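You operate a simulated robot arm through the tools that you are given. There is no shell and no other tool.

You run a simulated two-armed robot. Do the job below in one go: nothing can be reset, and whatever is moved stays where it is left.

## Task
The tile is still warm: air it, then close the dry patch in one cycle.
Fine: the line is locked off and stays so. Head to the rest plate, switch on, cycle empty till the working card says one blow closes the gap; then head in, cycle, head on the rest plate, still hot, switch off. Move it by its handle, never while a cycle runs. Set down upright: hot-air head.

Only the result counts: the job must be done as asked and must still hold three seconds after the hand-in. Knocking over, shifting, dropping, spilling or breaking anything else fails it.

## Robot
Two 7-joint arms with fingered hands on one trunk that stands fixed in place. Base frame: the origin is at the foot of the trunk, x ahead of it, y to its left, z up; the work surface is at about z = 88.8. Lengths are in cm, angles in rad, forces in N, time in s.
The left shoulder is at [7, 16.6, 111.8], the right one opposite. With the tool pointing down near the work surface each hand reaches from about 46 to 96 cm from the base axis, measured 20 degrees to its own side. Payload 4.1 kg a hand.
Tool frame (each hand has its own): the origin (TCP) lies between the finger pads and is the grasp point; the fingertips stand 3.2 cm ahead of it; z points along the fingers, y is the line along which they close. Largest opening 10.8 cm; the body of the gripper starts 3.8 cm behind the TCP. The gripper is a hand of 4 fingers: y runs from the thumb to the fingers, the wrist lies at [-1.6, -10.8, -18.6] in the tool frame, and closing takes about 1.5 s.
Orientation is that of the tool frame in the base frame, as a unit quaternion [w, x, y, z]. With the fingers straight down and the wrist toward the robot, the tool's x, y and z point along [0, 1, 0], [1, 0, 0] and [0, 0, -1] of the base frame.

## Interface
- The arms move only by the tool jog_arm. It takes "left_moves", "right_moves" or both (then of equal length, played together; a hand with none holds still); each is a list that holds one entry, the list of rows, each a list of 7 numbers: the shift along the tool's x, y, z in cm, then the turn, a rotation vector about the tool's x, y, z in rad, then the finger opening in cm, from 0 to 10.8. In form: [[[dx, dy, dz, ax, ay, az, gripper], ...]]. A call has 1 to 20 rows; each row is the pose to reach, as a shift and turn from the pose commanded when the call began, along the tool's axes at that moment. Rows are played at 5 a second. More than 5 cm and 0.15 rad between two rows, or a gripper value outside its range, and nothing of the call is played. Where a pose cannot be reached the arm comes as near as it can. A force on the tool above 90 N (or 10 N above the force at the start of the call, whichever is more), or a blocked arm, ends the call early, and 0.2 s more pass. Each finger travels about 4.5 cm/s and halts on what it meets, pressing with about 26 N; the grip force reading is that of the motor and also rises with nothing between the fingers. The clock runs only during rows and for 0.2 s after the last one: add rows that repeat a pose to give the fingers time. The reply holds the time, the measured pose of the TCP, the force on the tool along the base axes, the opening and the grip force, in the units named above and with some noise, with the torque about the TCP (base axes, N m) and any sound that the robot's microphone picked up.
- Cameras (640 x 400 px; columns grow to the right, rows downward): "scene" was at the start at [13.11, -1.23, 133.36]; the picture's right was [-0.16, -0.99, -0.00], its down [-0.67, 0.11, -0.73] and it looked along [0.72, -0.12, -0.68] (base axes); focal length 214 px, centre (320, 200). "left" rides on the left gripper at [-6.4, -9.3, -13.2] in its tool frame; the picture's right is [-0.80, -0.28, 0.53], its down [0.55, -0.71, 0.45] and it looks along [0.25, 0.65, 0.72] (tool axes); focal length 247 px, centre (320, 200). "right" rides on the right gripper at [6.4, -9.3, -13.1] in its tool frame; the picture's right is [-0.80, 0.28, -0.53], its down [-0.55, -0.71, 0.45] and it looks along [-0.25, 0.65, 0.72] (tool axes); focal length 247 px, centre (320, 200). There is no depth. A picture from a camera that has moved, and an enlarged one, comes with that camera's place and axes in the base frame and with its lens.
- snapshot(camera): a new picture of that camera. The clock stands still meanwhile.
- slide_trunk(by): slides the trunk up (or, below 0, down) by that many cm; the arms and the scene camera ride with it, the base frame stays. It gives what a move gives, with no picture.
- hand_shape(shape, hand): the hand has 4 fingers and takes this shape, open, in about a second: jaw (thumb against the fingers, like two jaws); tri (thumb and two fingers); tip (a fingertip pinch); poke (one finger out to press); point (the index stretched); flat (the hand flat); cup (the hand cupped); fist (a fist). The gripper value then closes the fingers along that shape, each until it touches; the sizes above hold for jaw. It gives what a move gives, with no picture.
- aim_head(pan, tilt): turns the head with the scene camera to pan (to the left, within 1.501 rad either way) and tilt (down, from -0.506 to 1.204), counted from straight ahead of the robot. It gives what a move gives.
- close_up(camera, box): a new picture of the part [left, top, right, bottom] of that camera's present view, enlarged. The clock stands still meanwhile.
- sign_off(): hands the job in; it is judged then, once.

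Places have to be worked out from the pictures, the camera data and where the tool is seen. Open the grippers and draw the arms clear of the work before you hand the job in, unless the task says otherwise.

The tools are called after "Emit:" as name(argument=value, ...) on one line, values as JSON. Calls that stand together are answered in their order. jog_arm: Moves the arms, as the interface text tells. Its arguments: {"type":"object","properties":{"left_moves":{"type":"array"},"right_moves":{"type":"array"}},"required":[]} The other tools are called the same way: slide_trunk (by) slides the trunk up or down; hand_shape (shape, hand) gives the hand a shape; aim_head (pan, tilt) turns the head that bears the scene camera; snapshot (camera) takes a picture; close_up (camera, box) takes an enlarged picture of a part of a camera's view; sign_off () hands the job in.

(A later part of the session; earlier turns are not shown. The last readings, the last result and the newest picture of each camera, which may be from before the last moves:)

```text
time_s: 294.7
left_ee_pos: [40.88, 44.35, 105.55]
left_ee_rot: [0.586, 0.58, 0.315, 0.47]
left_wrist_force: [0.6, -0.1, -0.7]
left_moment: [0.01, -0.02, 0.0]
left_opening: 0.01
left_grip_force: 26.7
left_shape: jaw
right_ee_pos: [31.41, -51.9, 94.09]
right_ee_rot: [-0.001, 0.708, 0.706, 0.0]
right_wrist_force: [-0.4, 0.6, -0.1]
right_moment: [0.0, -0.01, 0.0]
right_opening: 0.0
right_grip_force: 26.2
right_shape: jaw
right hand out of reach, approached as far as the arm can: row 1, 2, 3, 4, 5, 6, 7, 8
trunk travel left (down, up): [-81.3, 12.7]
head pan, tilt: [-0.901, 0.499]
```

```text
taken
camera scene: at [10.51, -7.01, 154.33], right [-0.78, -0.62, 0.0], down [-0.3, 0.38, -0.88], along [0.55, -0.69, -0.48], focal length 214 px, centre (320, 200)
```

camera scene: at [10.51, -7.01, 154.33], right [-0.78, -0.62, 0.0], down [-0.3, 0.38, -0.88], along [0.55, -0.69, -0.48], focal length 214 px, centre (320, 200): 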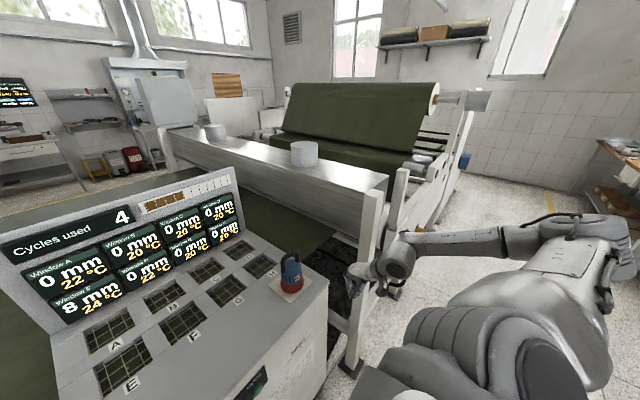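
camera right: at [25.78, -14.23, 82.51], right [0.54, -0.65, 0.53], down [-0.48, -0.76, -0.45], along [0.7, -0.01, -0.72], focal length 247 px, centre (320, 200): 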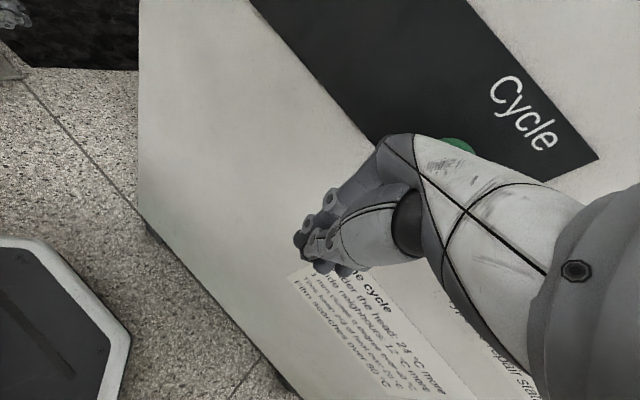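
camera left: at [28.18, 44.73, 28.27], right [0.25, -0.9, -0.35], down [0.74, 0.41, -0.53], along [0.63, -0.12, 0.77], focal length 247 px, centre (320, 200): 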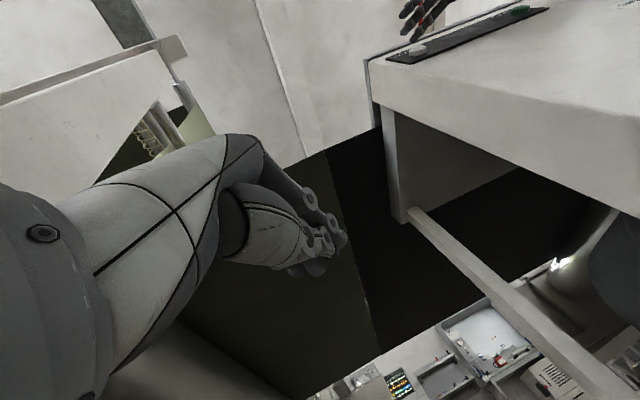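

The hand is now at (31.4, −51.9, 94.1) with the elbow out and back. I lower it further and then bring it forward, to make the elbow pass underneath.

Emit:
jog_arm(right_moves=[[[0, 0, 3, 0, 0, 0, 0], [0, 0, 6, 0, 0, 0, 0], [0, 0, 9, 0, 0, 0, 0], [0, 0, 12, 0, 0, 0, 0], [0, 0, 15, 0, 0, 0, 0], [0, 0, 18, 0, 0, 0, 0], [0, 0, 21, 0, 0, 0, 0], [0, 0, 24, 0, 0, 0, 0], [0, 0, 24, 0, 0, 0, 0]]])

Emit:
snapshot(camera="scene")

```text
time_s: 296.7
left_ee_pos: [40.82, 44.45, 105.58]
left_ee_rot: [0.586, 0.58, 0.315, 0.47]
left_wrist_force: [0.2, -1.0, 0.6]
left_moment: [-0.03, -0.03, 0.03]
left_opening: 0.01
left_grip_force: 25.7
left_shape: jaw
right_ee_pos: [31.43, -51.98, 69.81]
right_ee_rot: [-0.001, 0.708, 0.707, 0.001]
right_wrist_force: [0.6, -0.3, 0.4]
right_moment: [0.0, 0.02, 0.01]
right_opening: 0.0
right_grip_force: 25.9
right_shape: jaw
trunk travel left (down, up): [-81.3, 12.7]
head pan, tilt: [-0.901, 0.499]
```

```text
taken
camera scene: at [10.51, -7.0, 154.33], right [-0.78, -0.62, 0.0], down [-0.3, 0.37, -0.88], along [0.55, -0.69, -0.48], focal length 214 px, centre (320, 200)
```

scene: 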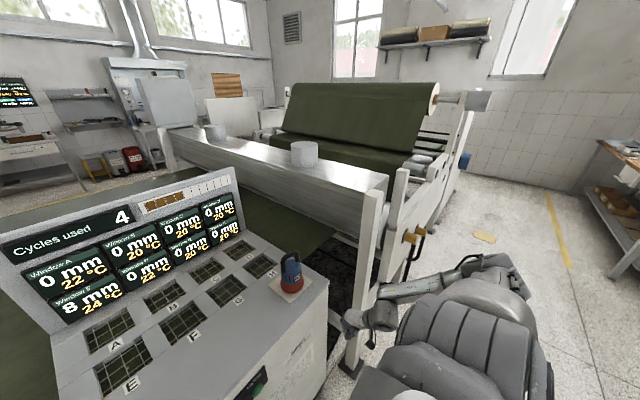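

The arm hangs at the side with the elbow low. Now I bring the hand up and forward past the console's right front corner, keeping it above the table height there.

Emit:
jog_arm(right_moves=[[[-0.5, 0.5, -3, 0, 0, 0, 0], [-1, 1, -6, 0, 0, 0, 0], [-1.5, 1.5, -9, 0, 0, 0, 0], [-2, 1.5, -12, 0, 0, 0, 0], [-2.5, 1.5, -15, 0, 0, 0, 0], [-3, 1.5, -18, 0, 0, 0, 0], [-3.5, 1.5, -21, 0, 0, 0, 0], [-4, 1.5, -24, 0, 0, 0, 0], [-4, 1.5, -27, 0, 0, 0, 0], [-4, 2, -30, 0, 0, 0, 0], [-4, 4, -32, 0, 0, 0, 0], [-4, 6.5, -34, 0, 0, 0, 0], [-4, 9, -36, 0, 0, 0, 0], [-4, 12, -37, 0, 0, 0, 0], [-4, 15, -37, 0, 0, 0, 0], [-4, 18, -37, 0, 0, 0, 0], [-4, 21, -37, 0, 0, 0, 0], [-4, 21, -37, 0, 0, 0, 0]]])

Emit:
snapshot(camera="scene")

```text
time_s: 300.5
left_ee_pos: [40.96, 44.45, 105.56]
left_ee_rot: [0.586, 0.581, 0.316, 0.469]
left_wrist_force: [0.5, -0.3, -0.7]
left_moment: [-0.01, -0.04, 0.01]
left_opening: 0.02
left_grip_force: 25.9
left_shape: jaw
right_ee_pos: [51.51, -54.63, 106.12]
right_ee_rot: [-0.002, 0.709, 0.705, 0.001]
right_wrist_force: [1.0, -0.8, -0.4]
right_moment: [-0.01, 0.01, -0.01]
right_opening: 0.03
right_grip_force: 25.6
right_shape: jaw
right hand out of reach, approached as far as the arm can: row 8, 9, 10, 11, 12, 13, 14, 15, 16, 17, 18
trunk travel left (down, up): [-81.3, 12.7]
head pan, tilt: [-0.901, 0.499]
```

```text
taken
camera scene: at [10.7, -7.01, 154.32], right [-0.78, -0.62, 0.0], down [-0.3, 0.38, -0.88], along [0.54, -0.69, -0.48], focal length 214 px, centre (320, 200)
```

scene: 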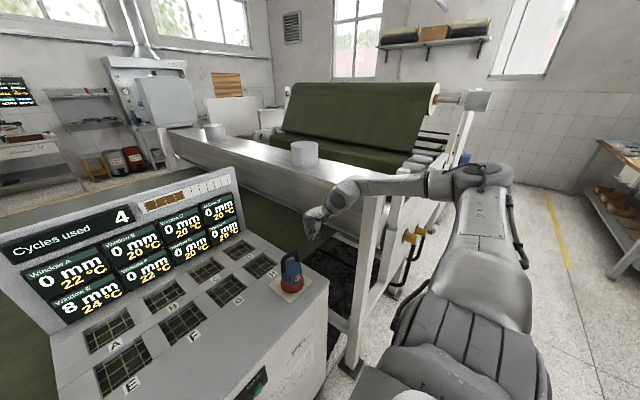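

The arm is near its side axis again; I test whether it is freed by going over toward the middle and E at height.

Emit:
jog_arm(right_moves=[[[2, 0.3, -2.5, 0, 0, 0, 0], [4, 0.6, -5, 0, 0, 0, 0], [6, 0.9, -7.5, 0, 0, 0, 0], [8, 1.2, -10, 0, 0, 0, 0], [10, 1.5, -12, 0, 0, 0, 0], [12.5, 2, -13, 0, 0, 0, 0], [15, 2.5, -14, 0, 0, 0, 0], [17.5, 3, -14, 0, 0, 0, 0], [20, 3.5, -14, 0, 0, 0, 0], [22.5, 4, -14, 0, 0, 0, 0], [25, 4.5, -14, 0, 0, 0, 0], [25, 4.5, -14, 0, 0, 0, 0]]])

Emit:
snapshot(camera="scene")

```text
time_s: 303.1
left_ee_pos: [40.74, 44.16, 105.58]
left_ee_rot: [0.586, 0.58, 0.315, 0.47]
left_wrist_force: [-0.3, 0.1, -0.2]
left_moment: [0.04, 0.0, -0.01]
left_opening: 0.0
left_grip_force: 26.9
left_shape: jaw
right_ee_pos: [55.75, -29.49, 120.53]
right_ee_rot: [-0.001, 0.707, 0.707, 0.001]
right_wrist_force: [-0.6, 0.2, -0.6]
right_moment: [0.05, 0.0, 0.01]
right_opening: 0.0
right_grip_force: 25.8
right_shape: jaw
trunk travel left (down, up): [-81.3, 12.7]
head pan, tilt: [-0.901, 0.499]
```

```text
taken
camera scene: at [10.49, -7.09, 154.33], right [-0.78, -0.62, 0.0], down [-0.3, 0.38, -0.88], along [0.55, -0.69, -0.48], focal length 214 px, centre (320, 200)
```

scene: 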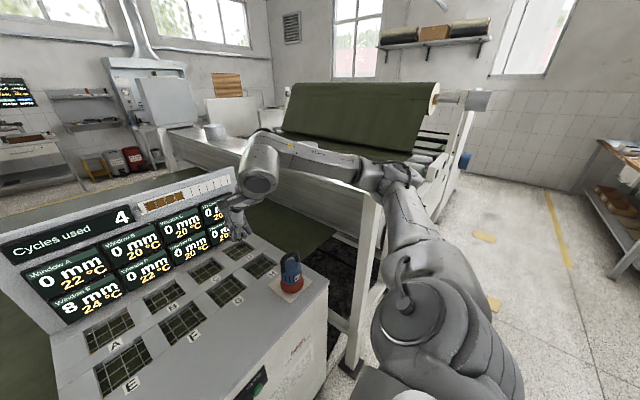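

The shoulder looks just as at the start again. Now I test the move to above window E.

Emit:
jog_arm(right_moves=[[[2.9, 1.3, 0.3, 0, 0, 0, 0], [5.7, 2.5, 0.6, 0, 0, 0, 0], [8.6, 3.8, 0.9, 0, 0, 0, 0], [11.5, 5.1, 1.2, 0, 0, 0, 0], [14.3, 6.4, 1.5, 0, 0, 0, 0], [17.2, 7.6, 1.8, 0, 0, 0, 0], [20, 8.9, 2.1, 0, 0, 0, 0], [22.9, 10.2, 2.4, 0, 0, 0, 0], [25.8, 11.5, 2.7, 0, 0, 0, 0], [28.6, 12.7, 3, 0, 0, 0, 0], [31.5, 14, 3.3, 0, 0, 0, 0], [31.5, 14, 3.3, 0, 0, 0, 0]]])

Emit:
aim_head(pan=-0.25, tilt=0.7)

Emit:
snapshot(camera="scene")

```text
time_s: 305.7
left_ee_pos: [40.87, 44.35, 105.56]
left_ee_rot: [0.585, 0.58, 0.316, 0.471]
left_wrist_force: [-0.3, 0.2, 0.1]
left_moment: [0.0, -0.03, -0.01]
left_opening: 0.0
left_grip_force: 26.7
left_shape: jaw
right_ee_pos: [69.69, 1.84, 117.11]
right_ee_rot: [-0.001, 0.709, 0.706, 0.001]
right_wrist_force: [0.0, 0.4, 0.0]
right_moment: [-0.01, -0.02, 0.0]
right_opening: 0.0
right_grip_force: 26.1
right_shape: jaw
trunk travel left (down, up): [-81.3, 12.7]
head pan, tilt: [-0.901, 0.499]
```

```text
time_s: 306.7
left_ee_pos: [40.93, 44.45, 105.61]
left_ee_rot: [0.586, 0.58, 0.315, 0.47]
left_wrist_force: [-0.7, -0.2, -0.1]
left_moment: [0.0, -0.04, 0.01]
left_opening: 0.0
left_grip_force: 26.2
left_shape: jaw
right_ee_pos: [69.69, 2.03, 116.89]
right_ee_rot: [-0.001, 0.708, 0.706, 0.0]
right_wrist_force: [-0.1, 1.2, 0.2]
right_moment: [0.01, -0.02, -0.01]
right_opening: 0.01
right_grip_force: 26.5
right_shape: jaw
trunk travel left (down, up): [-81.3, 12.7]
head pan, tilt: [-0.25, 0.7]
```

```text
taken
camera scene: at [13.14, -1.98, 152.56], right [-0.25, -0.97, 0.0], down [-0.62, 0.16, -0.77], along [0.74, -0.19, -0.64], focal length 214 px, centre (320, 200)
```

scene: 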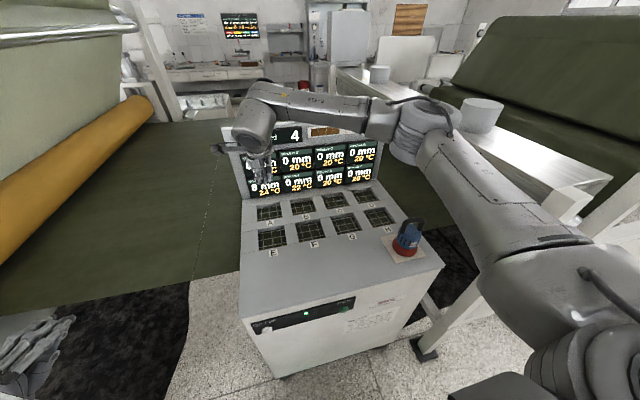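

The arm reaches E again at (69.7, 2.0, 117). Now I fetch the head: back over to the rest plate with the jaw open, well above the handle.

Emit:
jog_arm(right_moves=[[[-2, -0.7, 0, 0, 0, 0, 10.8], [-5, -1.8, 0, 0, 0, 0, 10.8], [-8.3, -3, 0, 0, 0, 0, 10.8], [-11.6, -4.2, 0, 0, 0, 0, 10.8], [-15, -5.4, 0, 0, 0, 0, 10.8], [-18.3, -6.6, 0, 0, 0, 0, 10.8], [-21.6, -7.8, 0, 0, 0, 0, 10.8], [-25, -9, 0, 0, 0, 0, 10.8], [-28.3, -10.2, 0, 0, 0, 0, 10.8], [-31.6, -11.4, 0, 0, 0, 0, 10.8], [-35, -12.6, 0, 0, 0, 0, 10.8], [-38.3, -13.8, 0, 0, 0, 0, 10.8], [-41.6, -15, 0, 0, 0, 0, 10.8], [-44.5, -16, 0, 0, 0, 0, 10.8], [-45.9, -16.5, 0, 0, 0, 0, 10.8], [-45.9, -16.5, 0, 0, 0, 0, 10.8]]])

Emit:
close_up(camera="scene", box=[340, 160, 480, 280])

Emit:
snapshot(camera="right")

```text
time_s: 310.1
left_ee_pos: [40.93, 44.41, 105.59]
left_ee_rot: [0.586, 0.58, 0.315, 0.47]
left_wrist_force: [-0.3, 0.2, -0.1]
left_moment: [0.01, -0.02, 0.03]
left_opening: 0.0
left_grip_force: 25.6
left_shape: jaw
right_ee_pos: [53.29, -44.03, 117.25]
right_ee_rot: [0.0, 0.709, 0.706, 0.0]
right_wrist_force: [-0.5, -0.1, 0.0]
right_moment: [0.04, 0.02, 0.01]
right_opening: 10.78
right_grip_force: 0.0
right_shape: jaw
trunk travel left (down, up): [-81.3, 12.7]
head pan, tilt: [-0.25, 0.7]
```

```text
3.33 times, centred on (410, 220) of scene
camera zoom: at [13.16, -1.97, 152.55], right [-0.25, -0.97, 0.0], down [-0.62, 0.16, -0.76], along [0.74, -0.19, -0.64], focal length 715 px, centre (20, 133)
```

zoom: 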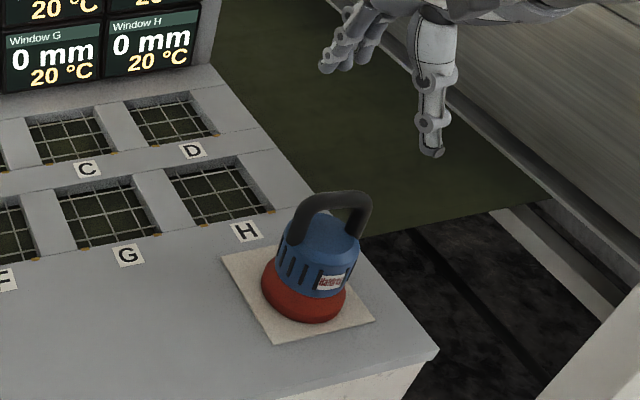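

```text
taken
camera right: at [44.06, -37.71, 130.3], right [0.28, -0.8, 0.53], down [-0.71, -0.55, -0.45], along [0.65, -0.25, -0.72], focal length 247 px, centre (320, 200)
```

right: 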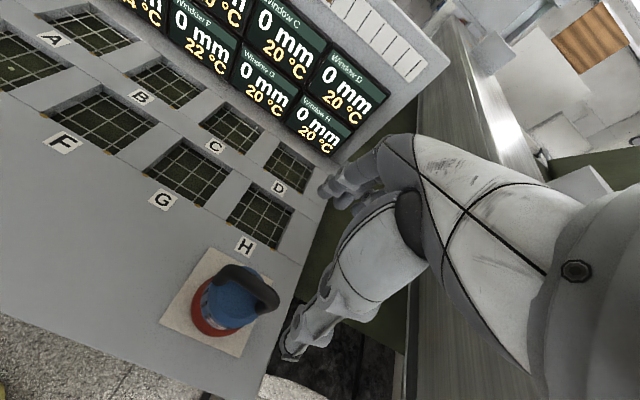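

The handle sits right below the hand. I lower to z ≈ 103.5, the height at which I released it.

Emit:
jog_arm(right_moves=[[[0.1, 0, 2.5, 0, 0, 0, 10.8], [0.1, 0, 5, 0, 0, 0, 10.8], [0.1, 0, 7.5, 0, 0, 0, 10.8], [0.1, 0, 10, 0, 0, 0, 10.8], [0.1, 0, 12, 0, 0, 0, 10.8], [0.1, 0, 13.2, 0, 0, 0, 10.8], [0.1, 0, 13.6, 0, 0, 0, 10.8], [0.1, 0, 13.6, 0, 0, 0, 10.8]]])

Emit:
close_up(camera="scene", box=[360, 180, 460, 270])

Emit:
close_up(camera="right", box=[180, 180, 400, 360])

```text
time_s: 311.9
left_ee_pos: [40.78, 44.35, 105.62]
left_ee_rot: [0.586, 0.58, 0.315, 0.47]
left_wrist_force: [-0.4, 0.3, 0.5]
left_moment: [0.02, 0.0, -0.02]
left_opening: 0.0
left_grip_force: 25.7
left_shape: jaw
right_ee_pos: [53.25, -43.82, 103.59]
right_ee_rot: [-0.001, 0.709, 0.705, 0.0]
right_wrist_force: [-0.3, -0.9, 0.4]
right_moment: [-0.02, 0.01, -0.02]
right_opening: 10.81
right_grip_force: 0.1
right_shape: jaw
trunk travel left (down, up): [-81.3, 12.7]
head pan, tilt: [-0.25, 0.7]
```

```text
4.44 times, centred on (410, 225) of scene
camera zoom: at [13.13, -1.99, 152.55], right [-0.25, -0.97, 0.0], down [-0.62, 0.16, -0.76], along [0.74, -0.19, -0.64], focal length 953 px, centre (-80, 89)
```

zoom: 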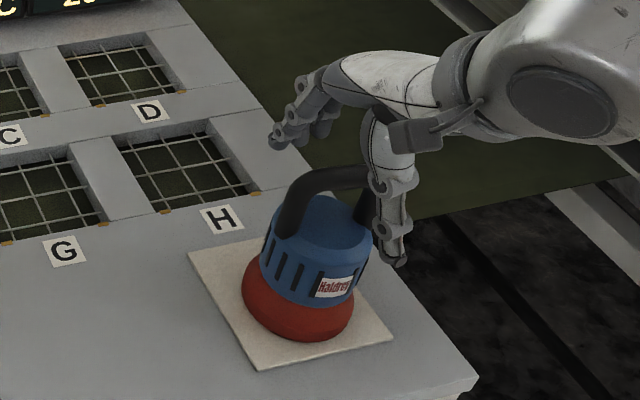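

```text
2.22 times, centred on (290, 270) of right
camera zoom: at [44.12, -37.51, 116.71], right [0.28, -0.8, 0.53], down [-0.71, -0.55, -0.45], along [0.65, -0.25, -0.72], focal length 549 px, centre (387, 44)
```

zoom: 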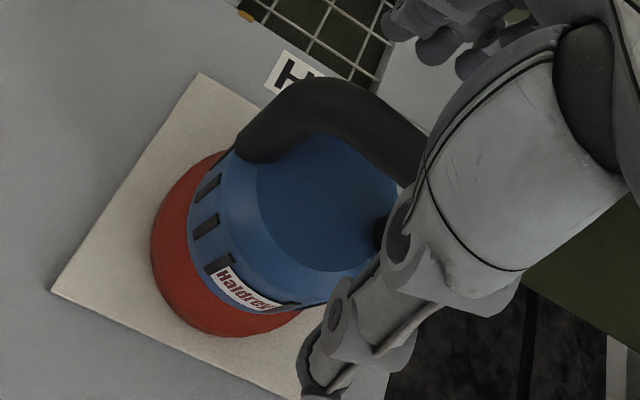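

The bar lies between thumb and fingers just as at the first grasp. I close the hand around it.

Emit:
jog_arm(right_moves=[[[0, 0, 0, 0, 0, 0, 6], [0, 0, 0, 0, 0, 0, 3], [0, 0, 0, 0, 0, 0, 1], [0, 0, 0, 0, 0, 0, 0], [0, 0, 0, 0, 0, 0, 0], [0, 0, 0, 0, 0, 0, 0], [0, 0, 0, 0, 0, 0, 0], [0, 0, 0, 0, 0, 0, 0], [0, 0, 0, 0, 0, 0, 0], [0, 0, 0, 0, 0, 0, 0]]])

Emit:
close_up(camera="scene", box=[360, 180, 460, 270])

```text
time_s: 314.1
left_ee_pos: [40.84, 44.38, 105.64]
left_ee_rot: [0.585, 0.58, 0.315, 0.47]
left_wrist_force: [0.2, 0.7, -0.3]
left_moment: [0.0, -0.01, -0.01]
left_opening: 0.0
left_grip_force: 25.7
left_shape: jaw
right_ee_pos: [53.34, -43.82, 103.5]
right_ee_rot: [-0.001, 0.708, 0.706, 0.001]
right_wrist_force: [-0.1, 0.7, 0.8]
right_moment: [0.0, -0.12, 0.01]
right_opening: 0.39
right_grip_force: 26.3
right_shape: jaw
trunk travel left (down, up): [-81.3, 12.7]
head pan, tilt: [-0.25, 0.7]
```

```text
4.44 times, centred on (410, 225) of scene
camera zoom: at [13.17, -2.02, 152.55], right [-0.25, -0.97, 0.0], down [-0.62, 0.16, -0.76], along [0.74, -0.19, -0.64], focal length 953 px, centre (-80, 89)
```

zoom: 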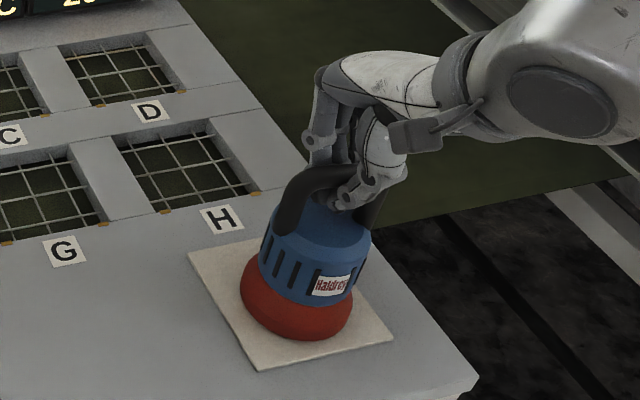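

The hand holds the bar. I lift slowly and check the weight.

Emit:
jog_arm(right_moves=[[[0, 0, -0.3, 0, 0, 0, 0], [0, 0, -0.7, 0, 0, 0, 0], [0, 0, -1.2, 0, 0, 0, 0], [0, 0, -2, 0, 0, 0, 0], [0, 0, -3.2, 0, 0, 0, 0], [0, 0, -4.7, 0, 0, 0, 0], [0, 0, -6.2, 0, 0, 0, 0], [0, 0, -7.7, 0, 0, 0, 0], [0, 0, -9, 0, 0, 0, 0], [0, 0, -9, 0, 0, 0, 0]]])

Emit:
close_up(camera="scene", box=[360, 160, 480, 270])

```text
time_s: 316.3
left_ee_pos: [40.88, 44.37, 105.59]
left_ee_rot: [0.585, 0.581, 0.315, 0.47]
left_wrist_force: [-0.7, 0.3, 0.5]
left_moment: [0.01, -0.03, -0.01]
left_opening: 0.0
left_grip_force: 26.0
left_shape: jaw
right_ee_pos: [53.19, -43.96, 112.59]
right_ee_rot: [-0.001, 0.707, 0.707, -0.001]
right_wrist_force: [-0.1, -0.9, -9.7]
right_moment: [-0.01, -0.08, 0.01]
right_opening: 0.39
right_grip_force: 26.1
right_shape: jaw
trunk travel left (down, up): [-81.3, 12.7]
head pan, tilt: [-0.25, 0.7]
```

```text
3.64 times, centred on (420, 215) of scene
camera zoom: at [13.28, -2.12, 152.53], right [-0.25, -0.97, 0.0], down [-0.63, 0.16, -0.76], along [0.74, -0.19, -0.65], focal length 780 px, centre (-44, 146)
```

zoom: 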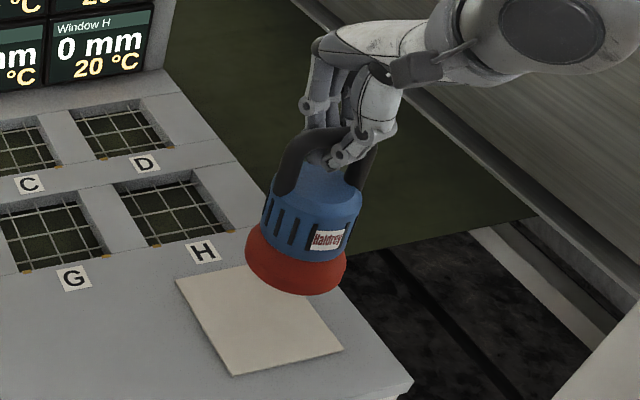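

The head hangs upright (9.7 N). I carry it level over to window E.

Emit:
jog_arm(right_moves=[[[1.3, 0.46, 0, 0, 0, 0, 0], [3.5, 1.23, 0, 0, 0, 0, 0], [6.5, 2.29, 0, 0, 0, 0, 0], [9.7, 3.42, 0, 0, 0, 0, 0], [12.9, 4.55, 0, 0, 0, 0, 0], [16.1, 5.68, 0, 0, 0, 0, 0], [19.3, 6.81, 0, 0, 0, 0, 0], [22.5, 7.94, 0, 0, 0, 0, 0], [25.7, 9.06, 0, 0, 0, 0, 0], [28.9, 10.2, 0, 0, 0, 0, 0], [32.1, 11.3, 0, 0, 0, 0, 0], [35.3, 12.45, 0, 0, 0, 0, 0], [38.5, 13.6, 0, 0, 0, 0, 0], [41.5, 14.64, 0, 0, 0, 0, 0], [44, 15.5, 0, 0, 0, 0, 0], [45.6, 16.1, 0, 0, 0, 0, 0], [46.5, 16.4, 0, 0, 0, 0, 0], [46.5, 16.4, 0, 0, 0, 0, 0], [46.5, 16.4, 0, 0, 0, 0, 0]]])

Emit:
close_up(camera="scene", box=[220, 140, 360, 270])

Emit:
close_up(camera="right", box=[120, 160, 400, 400])

```text
time_s: 320.3
left_ee_pos: [40.98, 44.49, 105.49]
left_ee_rot: [0.586, 0.58, 0.316, 0.47]
left_wrist_force: [0.6, -0.6, 0.6]
left_moment: [0.0, -0.03, 0.0]
left_opening: 0.03
left_grip_force: 26.3
left_shape: jaw
right_ee_pos: [69.73, 2.62, 112.36]
right_ee_rot: [-0.001, 0.709, 0.706, 0.0]
right_wrist_force: [-0.7, -0.8, -10.3]
right_moment: [-0.01, -0.07, -0.03]
right_opening: 0.38
right_grip_force: 25.7
right_shape: jaw
trunk travel left (down, up): [-81.3, 12.7]
head pan, tilt: [-0.25, 0.7]
```

```text
3.08 times, centred on (290, 205) of scene
camera zoom: at [13.31, -1.97, 152.54], right [-0.25, -0.97, 0.0], down [-0.63, 0.16, -0.76], along [0.74, -0.19, -0.65], focal length 660 px, centre (412, 185)
```

zoom: 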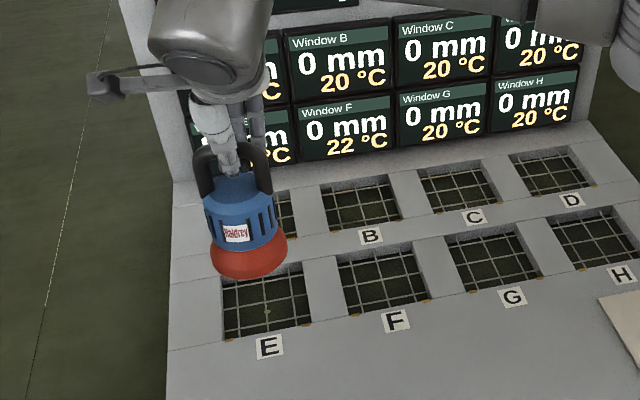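

```text
1.67 times, centred on (260, 280) of right
camera zoom: at [60.75, 9.0, 125.53], right [0.28, -0.8, 0.53], down [-0.71, -0.55, -0.45], along [0.65, -0.25, -0.72], focal length 412 px, centre (420, 67)
```

zoom: 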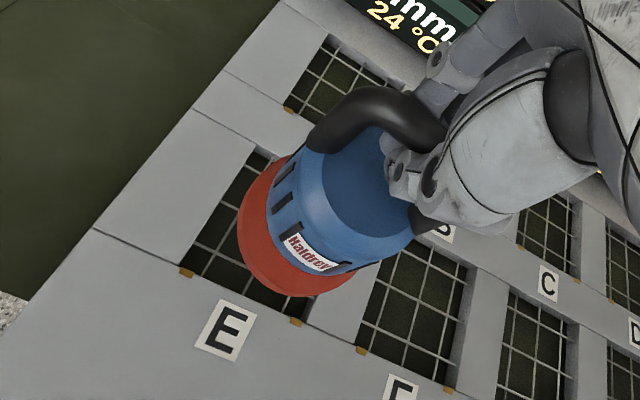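

Aligned as at the first grasp (69.7, 2.6). I lower most of the way, then gently to contact.

Emit:
jog_arm(right_moves=[[[0, 0, 1, 0, 0, 0, 0], [0, 0, 2.5, 0, 0, 0, 0], [0, 0, 4, 0, 0, 0, 0], [0, 0, 5.5, 0, 0, 0, 0], [0, 0, 7, 0, 0, 0, 0], [0, 0, 8, 0, 0, 0, 0], [0, 0, 8.8, 0, 0, 0, 0], [0, 0, 8.8, 0, 0, 0, 0]]])

Emit:
close_up(camera="scene", box=[230, 170, 330, 270])

Emit:
close_up(camera="right", box=[160, 160, 400, 380])

```text
time_s: 322.1
left_ee_pos: [41.02, 44.4, 105.44]
left_ee_rot: [0.585, 0.58, 0.316, 0.47]
left_wrist_force: [-0.6, 0.5, 0.0]
left_moment: [-0.02, -0.03, -0.01]
left_opening: 0.0
left_grip_force: 26.4
left_shape: jaw
right_ee_pos: [69.95, 2.49, 103.56]
right_ee_rot: [-0.001, 0.708, 0.706, 0.0]
right_wrist_force: [0.4, 0.2, -9.6]
right_moment: [-0.05, -0.08, 0.03]
right_opening: 0.38
right_grip_force: 25.9
right_shape: jaw
trunk travel left (down, up): [-81.3, 12.7]
head pan, tilt: [-0.25, 0.7]
```

```text
4.00 times, centred on (280, 220) of scene
camera zoom: at [13.31, -1.97, 152.54], right [-0.25, -0.97, 0.0], down [-0.63, 0.16, -0.76], along [0.74, -0.19, -0.65], focal length 858 px, centre (480, 120)
```

zoom: 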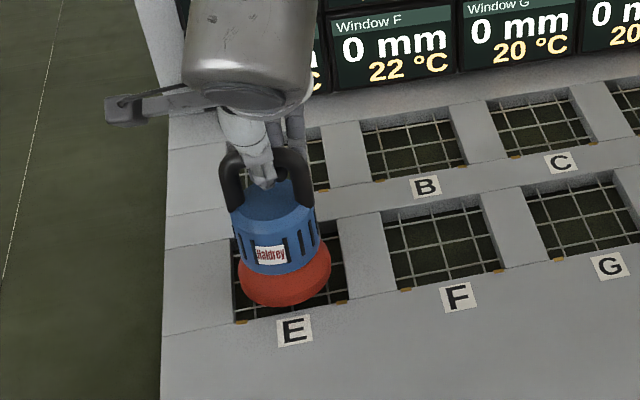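

```text
1.82 times, centred on (280, 270) of right
camera zoom: at [60.82, 8.81, 116.76], right [0.28, -0.8, 0.53], down [-0.71, -0.55, -0.45], along [0.65, -0.25, -0.72], focal length 449 px, centre (393, 73)
```

zoom: 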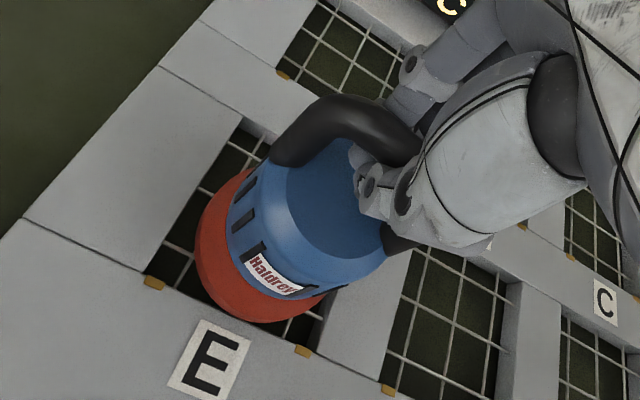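

The head is going centrally into the window. I continue down in small steps watching the force.

Emit:
jog_arm(right_moves=[[[0, 0, 0.25, 0, 0, 0, 0], [0, 0, 0.5, 0, 0, 0, 0], [0, 0, 0.7, 0, 0, 0, 0], [0, 0, 0.7, 0, 0, 0, 0]]])

```text
time_s: 323.1
left_ee_pos: [41.02, 44.43, 105.52]
left_ee_rot: [0.585, 0.58, 0.316, 0.469]
left_wrist_force: [-1.0, 0.3, 0.6]
left_moment: [0.02, 0.0, 0.04]
left_opening: 0.0
left_grip_force: 26.0
left_shape: jaw
right_ee_pos: [69.85, 2.5, 102.99]
right_ee_rot: [-0.001, 0.708, 0.706, 0.0]
right_wrist_force: [0.1, 0.5, -9.9]
right_moment: [-0.05, -0.12, -0.05]
right_opening: 0.4
right_grip_force: 26.1
right_shape: jaw
trunk travel left (down, up): [-81.3, 12.7]
head pan, tilt: [-0.25, 0.7]
```

Emit:
jog_arm(right_moves=[[[0, 0, 0.2, 0, 0, 0, 0], [0, 0, 0.4, 0, 0, 0, 0], [0, 0, 0.4, 0, 0, 0, 0]]])

```text
time_s: 323.9
left_ee_pos: [40.94, 44.47, 105.62]
left_ee_rot: [0.586, 0.58, 0.316, 0.47]
left_wrist_force: [0.8, 0.1, -0.4]
left_moment: [-0.01, 0.0, 0.03]
left_opening: 0.0
left_grip_force: 25.7
left_shape: jaw
right_ee_pos: [69.79, 2.47, 102.7]
right_ee_rot: [-0.001, 0.708, 0.707, 0.001]
right_wrist_force: [0.5, -0.8, -6.5]
right_moment: [0.01, -0.09, 0.02]
right_opening: 0.39
right_grip_force: 25.8
right_shape: jaw
trunk travel left (down, up): [-81.3, 12.7]
head pan, tilt: [-0.25, 0.7]
```

Contact has begun (−6.5 N left). A bit more to set it fully.

Emit:
jog_arm(right_moves=[[[0, 0, 0.15, 0, 0, 0, 0], [0, 0, 0.3, 0, 0, 0, 0], [0, 0, 0.3, 0, 0, 0, 0]]])

Emit:
close_up(camera="scene", box=[230, 170, 330, 270])

Emit:
close_up(camera="right", box=[160, 160, 400, 380])

```text
time_s: 324.7
left_ee_pos: [40.79, 44.37, 105.52]
left_ee_rot: [0.586, 0.58, 0.315, 0.47]
left_wrist_force: [0.5, -0.4, -0.1]
left_moment: [0.0, -0.01, 0.01]
left_opening: 0.0
left_grip_force: 25.8
left_shape: jaw
right_ee_pos: [69.7, 2.53, 102.49]
right_ee_rot: [0.0, 0.708, 0.706, 0.001]
right_wrist_force: [-2.4, 0.2, 2.3]
right_moment: [-0.06, -0.05, 0.03]
right_opening: 0.4
right_grip_force: 26.1
right_shape: jaw
trunk travel left (down, up): [-81.3, 12.7]
head pan, tilt: [-0.25, 0.7]
```

```text
4.00 times, centred on (280, 220) of scene
camera zoom: at [13.03, -1.98, 152.57], right [-0.25, -0.97, 0.0], down [-0.62, 0.16, -0.77], along [0.74, -0.19, -0.64], focal length 858 px, centre (480, 120)
```

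zoom: 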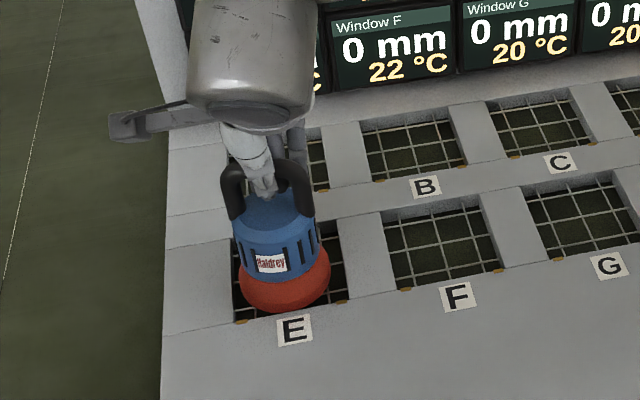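

```text
1.82 times, centred on (280, 270) of right
camera zoom: at [60.5, 8.89, 115.66], right [0.28, -0.8, 0.53], down [-0.71, -0.55, -0.45], along [0.65, -0.25, -0.72], focal length 449 px, centre (393, 73)
```

zoom: 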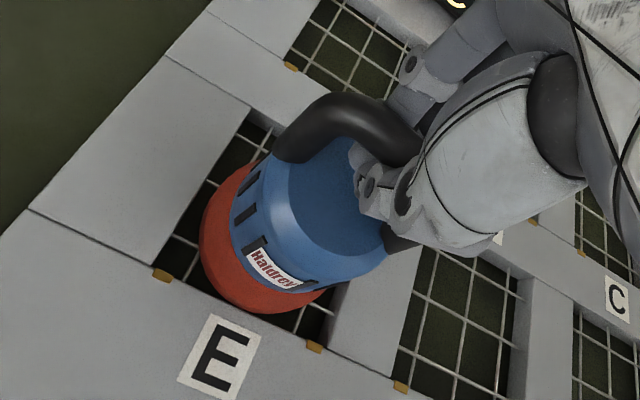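

It stands in window E (force now +2.3 N, same height as originally). I open the hand slowly.

Emit:
jog_arm(right_moves=[[[0, 0, -0.1, 0, 0, 0, 0], [0, 0, -0.1, 0, 0, 0, 2], [0, 0, -0.1, 0, 0, 0, 4], [0, 0, -0.1, 0, 0, 0, 6], [0, 0, -0.1, 0, 0, 0, 8], [0, 0, -0.1, 0, 0, 0, 10], [0, 0, -0.1, 0, 0, 0, 10.8], [0, 0, -0.1, 0, 0, 0, 10.8], [0, 0, -0.1, 0, 0, 0, 10.8], [0, 0, -0.1, 0, 0, 0, 10.8]]])

Emit:
close_up(camera="scene", box=[230, 170, 330, 270])

```text
time_s: 326.9
left_ee_pos: [40.9, 44.43, 105.64]
left_ee_rot: [0.586, 0.58, 0.315, 0.47]
left_wrist_force: [-0.1, 1.2, 0.0]
left_moment: [0.04, -0.03, 0.03]
left_opening: 0.0
left_grip_force: 25.8
left_shape: jaw
right_ee_pos: [69.79, 2.56, 102.47]
right_ee_rot: [-0.001, 0.709, 0.705, 0.001]
right_wrist_force: [0.1, -0.5, 0.0]
right_moment: [0.0, 0.0, 0.01]
right_opening: 10.74
right_grip_force: 0.1
right_shape: jaw
trunk travel left (down, up): [-81.3, 12.7]
head pan, tilt: [-0.25, 0.7]
```

```text
4.00 times, centred on (280, 220) of scene
camera zoom: at [13.14, -1.97, 152.55], right [-0.25, -0.97, 0.0], down [-0.62, 0.16, -0.76], along [0.74, -0.19, -0.64], focal length 858 px, centre (480, 120)
```

zoom: 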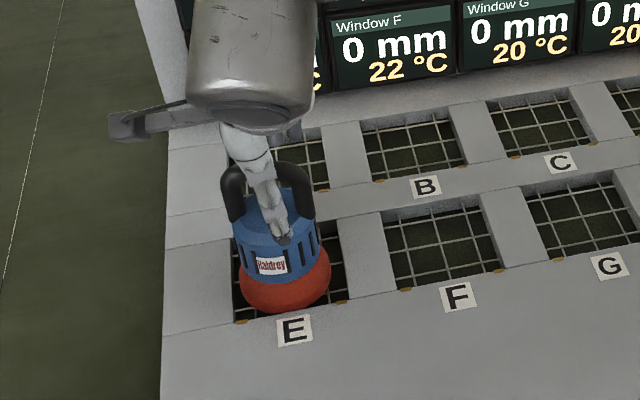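

The head stands free in E. I raise the hand straight up, clear of it.

Emit:
jog_arm(right_moves=[[[0, 0, -1, 0, 0, 0, 10.8], [0, 0, -2.5, 0, 0, 0, 10.8], [0, 0, -4.5, 0, 0, 0, 10.8], [0, 0, -7, 0, 0, 0, 10.8], [0, 0, -10, 0, 0, 0, 10.8], [0, 0, -13, 0, 0, 0, 10.8], [0, 0, -16, 0, 0, 0, 10.8], [0, 0, -19, 0, 0, 0, 10.8], [0, 0, -22, 0, 0, 0, 10.8], [0, 0, -25, 0, 0, 0, 10.8], [0, 0, -25, 0, 0, 0, 10.8]]])

Emit:
close_up(camera="scene", box=[220, 150, 350, 270])

Emit:
snapshot(camera="right")

```text
time_s: 329.3
left_ee_pos: [40.83, 44.41, 105.52]
left_ee_rot: [0.586, 0.58, 0.314, 0.471]
left_wrist_force: [0.4, 0.1, 1.2]
left_moment: [0.04, 0.01, 0.01]
left_opening: 0.0
left_grip_force: 25.8
left_shape: jaw
right_ee_pos: [69.76, 2.55, 127.4]
right_ee_rot: [-0.001, 0.708, 0.706, 0.001]
right_wrist_force: [0.2, 1.0, -0.9]
right_moment: [-0.02, 0.02, 0.0]
right_opening: 10.78
right_grip_force: 0.1
right_shape: jaw
trunk travel left (down, up): [-81.3, 12.7]
head pan, tilt: [-0.25, 0.7]
```

```text
3.33 times, centred on (285, 210) of scene
camera zoom: at [13.18, -1.99, 152.55], right [-0.25, -0.97, 0.0], down [-0.62, 0.16, -0.76], along [0.74, -0.19, -0.64], focal length 715 px, centre (437, 167)
```

zoom: 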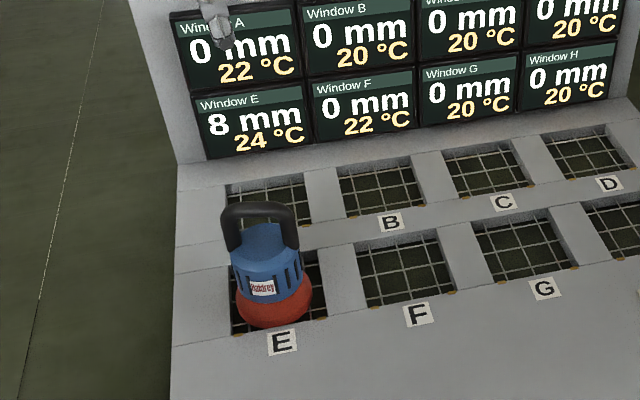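

```text
taken
camera right: at [60.64, 8.84, 140.51], right [0.28, -0.8, 0.53], down [-0.71, -0.55, -0.45], along [0.65, -0.25, -0.72], focal length 247 px, centre (320, 200)
```

right: 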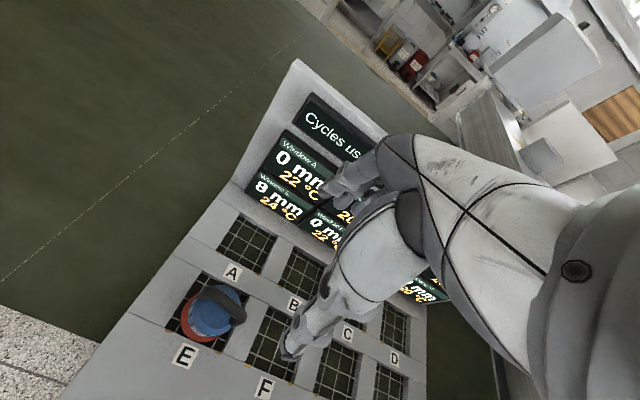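

The head stands upright and centred in E; the display still says 8 mm / 24 °C. Now I bring the hand back (closing the fingers) for the Cycle press: first to (50, −20, 138).

Emit:
jog_arm(right_moves=[[[-2.2, -2, -1.2, 0, 0, 0, 10.8], [-4.5, -4, -2.4, 0, 0, 0, 10.8], [-7, -6.2, -3.6, 0, 0, 0, 8], [-9.5, -8.4, -4.8, 0, 0, 0, 5], [-12, -10.6, -6, 0, 0, 0, 2], [-14.5, -12.8, -7.2, 0, 0, 0, 0], [-17, -15, -8.4, 0, 0, 0, 0], [-19.5, -17.2, -9.5, 0, 0, 0, 0], [-22.5, -19.8, -10.6, 0, 0, 0, 0], [-22.5, -19.8, -10.6, 0, 0, 0, 0]]])

Emit:
jog_arm(right_moves=[[[0.3, -2, -0.2, 0, 0, -0.05, 0], [0.6, -4, -0.4, 0, 0, -0.1, 0], [1, -6.5, -0.6, 0, 0, -0.16, 0], [1.4, -9, -0.8, 0, 0, -0.22, 0], [1.8, -11.5, -1, 0, 0, -0.28, 0], [2.2, -14, -1.4, 0, 0, -0.34, 0], [2.6, -16, -1.8, 0, 0, -0.35, 0], [3, -17.5, -2, 0, 0, -0.35, 0], [3, -17.5, -2, 0, 0, -0.35, 0]]])

Emit:
aim_head(pan=-0.9, tilt=0.5)

Emit:
snapshot(camera="scene")

```text
time_s: 331.5
left_ee_pos: [40.96, 44.41, 105.51]
left_ee_rot: [0.586, 0.581, 0.315, 0.469]
left_wrist_force: [0.2, 0.3, 0.0]
left_moment: [-0.02, -0.01, -0.03]
left_opening: 0.0
left_grip_force: 25.8
left_shape: jaw
right_ee_pos: [49.92, -20.0, 138.11]
right_ee_rot: [0.0, 0.708, 0.707, -0.001]
right_wrist_force: [-0.1, 0.6, -0.6]
right_moment: [0.02, 0.0, -0.02]
right_opening: 0.01
right_grip_force: 25.9
right_shape: jaw
trunk travel left (down, up): [-81.3, 12.7]
head pan, tilt: [-0.25, 0.7]
```

```text
time_s: 333.5
left_ee_pos: [40.91, 44.36, 105.6]
left_ee_rot: [0.586, 0.581, 0.315, 0.47]
left_wrist_force: [-0.7, 0.4, 0.1]
left_moment: [0.01, -0.02, -0.01]
left_opening: 0.0
left_grip_force: 25.9
left_shape: jaw
right_ee_pos: [32.26, -16.98, 140.06]
right_ee_rot: [-0.001, 0.575, 0.818, 0.0]
right_wrist_force: [0.6, 0.1, -0.1]
right_moment: [0.01, 0.03, -0.01]
right_opening: 0.01
right_grip_force: 26.0
right_shape: jaw
trunk travel left (down, up): [-81.3, 12.7]
head pan, tilt: [-0.25, 0.7]
```

```text
time_s: 334.6
left_ee_pos: [40.94, 44.46, 105.56]
left_ee_rot: [0.586, 0.58, 0.315, 0.47]
left_wrist_force: [0.2, 0.1, -0.4]
left_moment: [0.03, 0.03, -0.02]
left_opening: 0.02
left_grip_force: 26.4
left_shape: jaw
right_ee_pos: [32.24, -16.79, 140.11]
right_ee_rot: [0.0, 0.574, 0.819, 0.001]
right_wrist_force: [-0.6, 0.1, -0.1]
right_moment: [0.01, 0.0, 0.05]
right_opening: 0.0
right_grip_force: 25.6
right_shape: jaw
trunk travel left (down, up): [-81.3, 12.7]
head pan, tilt: [-0.901, 0.499]
```

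```text
taken
camera scene: at [10.57, -7.0, 154.32], right [-0.78, -0.62, 0.0], down [-0.3, 0.37, -0.88], along [0.55, -0.69, -0.48], focal length 214 px, centre (320, 200)
```

scene: 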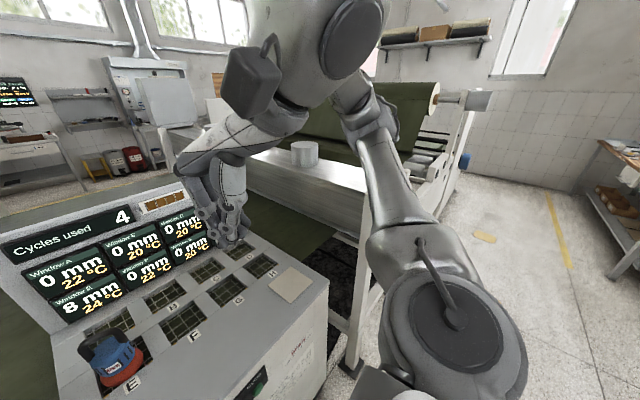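

The same pose was reached in the good fold. Now I lower the trunk in two steps so the knuckles come in front of Cycle.

Emit:
slide_trunk(by=-40)

Emit:
slide_trunk(by=-30.6)

Emit:
snapshot(camera="scene")

Emit:
aim_head(pan=0.1, tilt=0.4)

Emit:
snapshot(camera="scene")

```text
time_s: 338.4
left_ee_pos: [40.93, 44.4, 65.49]
left_ee_rot: [0.586, 0.58, 0.315, 0.47]
left_wrist_force: [0.4, -0.1, 0.1]
left_moment: [0.03, 0.01, -0.02]
left_opening: 0.0
left_grip_force: 25.5
left_shape: jaw
right_ee_pos: [32.26, -16.92, 100.06]
right_ee_rot: [-0.001, 0.575, 0.818, 0.001]
right_wrist_force: [0.4, -0.5, -0.7]
right_moment: [-0.04, -0.01, 0.01]
right_opening: 0.0
right_grip_force: 26.3
right_shape: jaw
trunk travel left (down, up): [-41.3, 52.7]
head pan, tilt: [-0.901, 0.499]
```

```text
time_s: 341.4
left_ee_pos: [40.77, 44.35, 34.96]
left_ee_rot: [0.586, 0.58, 0.315, 0.471]
left_wrist_force: [-0.6, -0.3, 0.4]
left_moment: [-0.01, 0.0, -0.01]
left_opening: 0.0
left_grip_force: 26.1
left_shape: jaw
right_ee_pos: [32.31, -16.94, 69.5]
right_ee_rot: [0.0, 0.574, 0.819, 0.0]
right_wrist_force: [0.5, 0.6, 0.1]
right_moment: [0.02, 0.0, 0.0]
right_opening: 0.0
right_grip_force: 25.8
right_shape: jaw
trunk travel left (down, up): [-10.7, 83.3]
head pan, tilt: [-0.901, 0.499]
```

```text
taken
camera scene: at [10.54, -7.02, 83.73], right [-0.78, -0.62, 0.0], down [-0.3, 0.38, -0.88], along [0.55, -0.69, -0.48], focal length 214 px, centre (320, 200)
```

scene: 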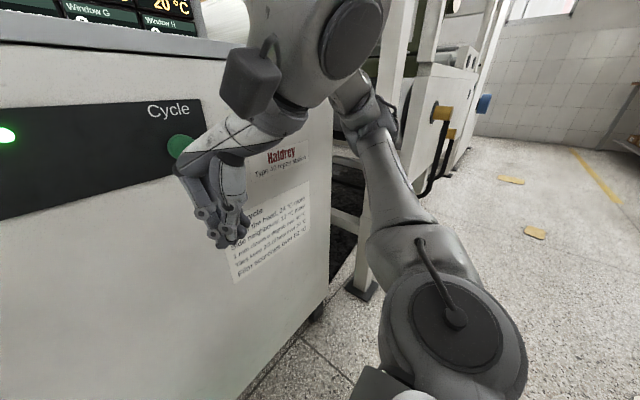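

```text
time_s: 342.7
left_ee_pos: [40.75, 44.3, 35.01]
left_ee_rot: [0.585, 0.58, 0.316, 0.471]
left_wrist_force: [-0.7, 0.7, 0.3]
left_moment: [-0.02, 0.01, -0.03]
left_opening: 0.01
left_grip_force: 25.7
left_shape: jaw
right_ee_pos: [32.35, -16.91, 69.51]
right_ee_rot: [-0.001, 0.574, 0.819, 0.0]
right_wrist_force: [-0.6, 0.0, -0.1]
right_moment: [0.03, 0.02, 0.03]
right_opening: 0.01
right_grip_force: 25.6
right_shape: jaw
trunk travel left (down, up): [-10.7, 83.3]
head pan, tilt: [0.099, 0.4]
```

```text
taken
camera scene: at [14.11, 1.02, 84.64], right [0.1, -1.0, 0.0], down [-0.39, -0.04, -0.92], along [0.92, 0.09, -0.39], focal length 214 px, centre (320, 200)
```

scene: 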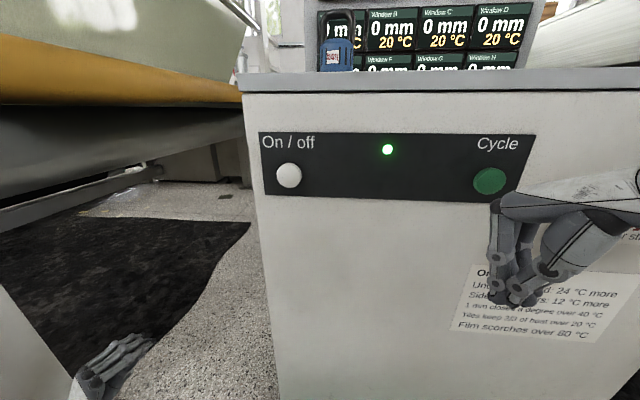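

Everything is in place: knuckles before Cycle, lamp green, head standing in E. I advance to just short of the button.

Emit:
jog_arm(right_moves=[[[-0.35, 0.9, 0.03, 0, 0, 0, 0], [-0.7, 1.75, 0.05, 0, 0, 0, 0], [-1.05, 2.6, 0.08, 0, 0, 0, 0], [-1.37, 3.44, 0.1, 0, 0, 0, 0], [-1.37, 3.44, 0.1, 0, 0, 0, 0]]])

Emit:
close_up(camera="scene", box=[420, 110, 600, 250])

```text
time_s: 343.9
left_ee_pos: [40.79, 44.42, 35.05]
left_ee_rot: [0.585, 0.58, 0.315, 0.471]
left_wrist_force: [1.1, 0.4, -1.0]
left_moment: [0.02, -0.01, 0.01]
left_opening: 0.02
left_grip_force: 26.1
left_shape: jaw
right_ee_pos: [35.99, -17.06, 69.41]
right_ee_rot: [0.0, 0.574, 0.819, 0.001]
right_wrist_force: [-0.9, -0.6, -0.4]
right_moment: [0.04, -0.02, -0.01]
right_opening: 0.02
right_grip_force: 25.8
right_shape: jaw
trunk travel left (down, up): [-10.7, 83.3]
head pan, tilt: [0.099, 0.4]
```

```text
2.86 times, centred on (510, 180) of scene
camera zoom: at [14.11, 1.03, 84.64], right [0.1, -0.99, 0.0], down [-0.39, -0.04, -0.92], along [0.92, 0.09, -0.39], focal length 613 px, centre (-223, 257)
```

zoom: 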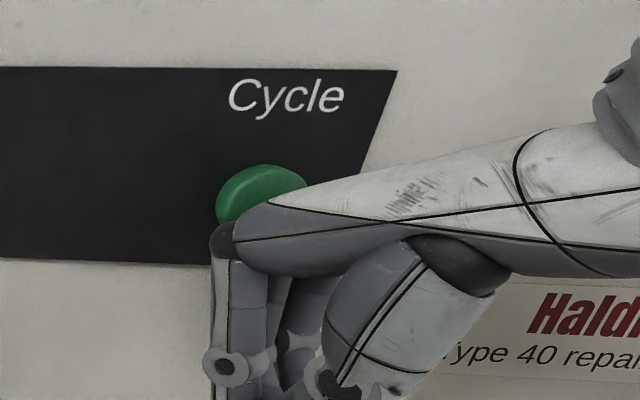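

Now the press, exactly as before (1.6 cm forward).

Emit:
jog_arm(right_moves=[[[-0.2, 0.5, 0, 0, 0, 0, 0], [-0.37, 1.03, 0, 0, 0, 0, 0], [-0.49, 1.36, 0, 0, 0, 0, 0], [-0.58, 1.6, 0, 0, 0, 0, 0]]])

```text
time_s: 344.9
left_ee_pos: [40.93, 44.34, 34.95]
left_ee_rot: [0.586, 0.58, 0.315, 0.471]
left_wrist_force: [-0.5, -0.1, 0.1]
left_moment: [0.0, -0.01, -0.02]
left_opening: 0.0
left_grip_force: 26.0
left_shape: jaw
right_ee_pos: [37.59, -16.98, 69.5]
right_ee_rot: [-0.001, 0.574, 0.819, 0.0]
right_wrist_force: [-4.8, -0.9, -1.1]
right_moment: [0.12, -0.29, -0.15]
right_opening: 0.0
right_grip_force: 25.4
right_shape: jaw
trunk travel left (down, up): [-10.7, 83.3]
head pan, tilt: [0.099, 0.4]
heard: click
```

Click. I back off and wait for the cycle to finish.

Emit:
jog_arm(right_moves=[[[0.2, -0.5, 0, 0, 0, 0, 0], [0.5, -1.3, 0, 0, 0, 0, 0], [0.9, -2.4, 0, 0, 0, 0, 0], [1.3, -3.6, 0, 0, 0, 0, 0], [1.7, -4.7, 0, 0, 0, 0, 0], [1.9, -5.3, 0, 0, 0, 0, 0], [1.9, -5.3, 0, 0, 0, 0, 0], [1.9, -5.3, 0, 0, 0, 0, 0], [1.9, -5.3, 0, 0, 0, 0, 0], [1.9, -5.3, 0, 0, 0, 0, 0], [1.9, -5.3, 0, 0, 0, 0, 0], [1.9, -5.3, 0, 0, 0, 0, 0], [1.9, -5.3, 0, 0, 0, 0, 0], [1.9, -5.3, 0, 0, 0, 0, 0], [1.9, -5.3, 0, 0, 0, 0, 0], [1.9, -5.3, 0, 0, 0, 0, 0], [1.9, -5.3, 0, 0, 0, 0, 0], [1.9, -5.3, 0, 0, 0, 0, 0], [1.9, -5.3, 0, 0, 0, 0, 0], [1.9, -5.3, 0, 0, 0, 0, 0]]])

Emit:
aim_head(pan=-0.1, tilt=0.1)

Emit:
snapshot(camera="scene")

```text
time_s: 349.1
left_ee_pos: [40.78, 44.45, 35.08]
left_ee_rot: [0.586, 0.58, 0.315, 0.471]
left_wrist_force: [0.4, -0.2, -0.5]
left_moment: [0.01, 0.01, 0.03]
left_opening: 0.0
left_grip_force: 25.9
left_shape: jaw
right_ee_pos: [32.01, -16.99, 69.53]
right_ee_rot: [0.0, 0.573, 0.819, 0.001]
right_wrist_force: [0.1, -0.2, 0.7]
right_moment: [-0.01, -0.02, -0.02]
right_opening: 0.01
right_grip_force: 26.0
right_shape: jaw
trunk travel left (down, up): [-10.7, 83.3]
head pan, tilt: [0.099, 0.4]
```

```text
time_s: 349.9
left_ee_pos: [40.85, 44.39, 34.92]
left_ee_rot: [0.586, 0.58, 0.315, 0.47]
left_wrist_force: [-0.5, 0.1, -0.7]
left_moment: [0.02, 0.01, 0.02]
left_opening: 0.0
left_grip_force: 26.4
left_shape: jaw
right_ee_pos: [31.88, -17.03, 69.46]
right_ee_rot: [-0.001, 0.574, 0.819, 0.001]
right_wrist_force: [-0.3, 0.0, -0.5]
right_moment: [0.01, 0.04, -0.04]
right_opening: 0.01
right_grip_force: 25.7
right_shape: jaw
trunk travel left (down, up): [-10.7, 83.3]
head pan, tilt: [-0.099, 0.099]
```

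```text
taken
camera scene: at [14.05, -0.8, 87.43], right [-0.1, -1.0, 0.0], down [-0.1, 0.01, -0.99], along [0.99, -0.1, -0.1], focal length 214 px, centre (320, 200)
```

scene: 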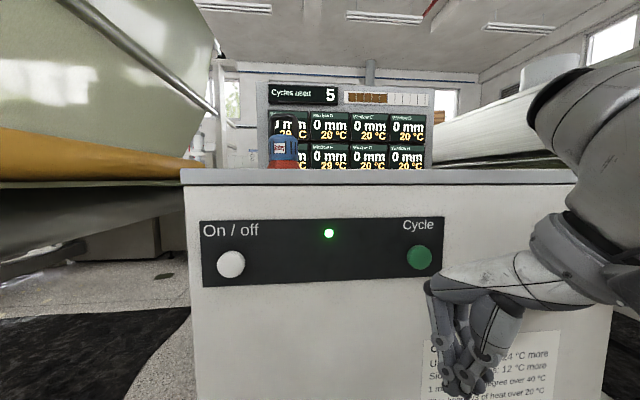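

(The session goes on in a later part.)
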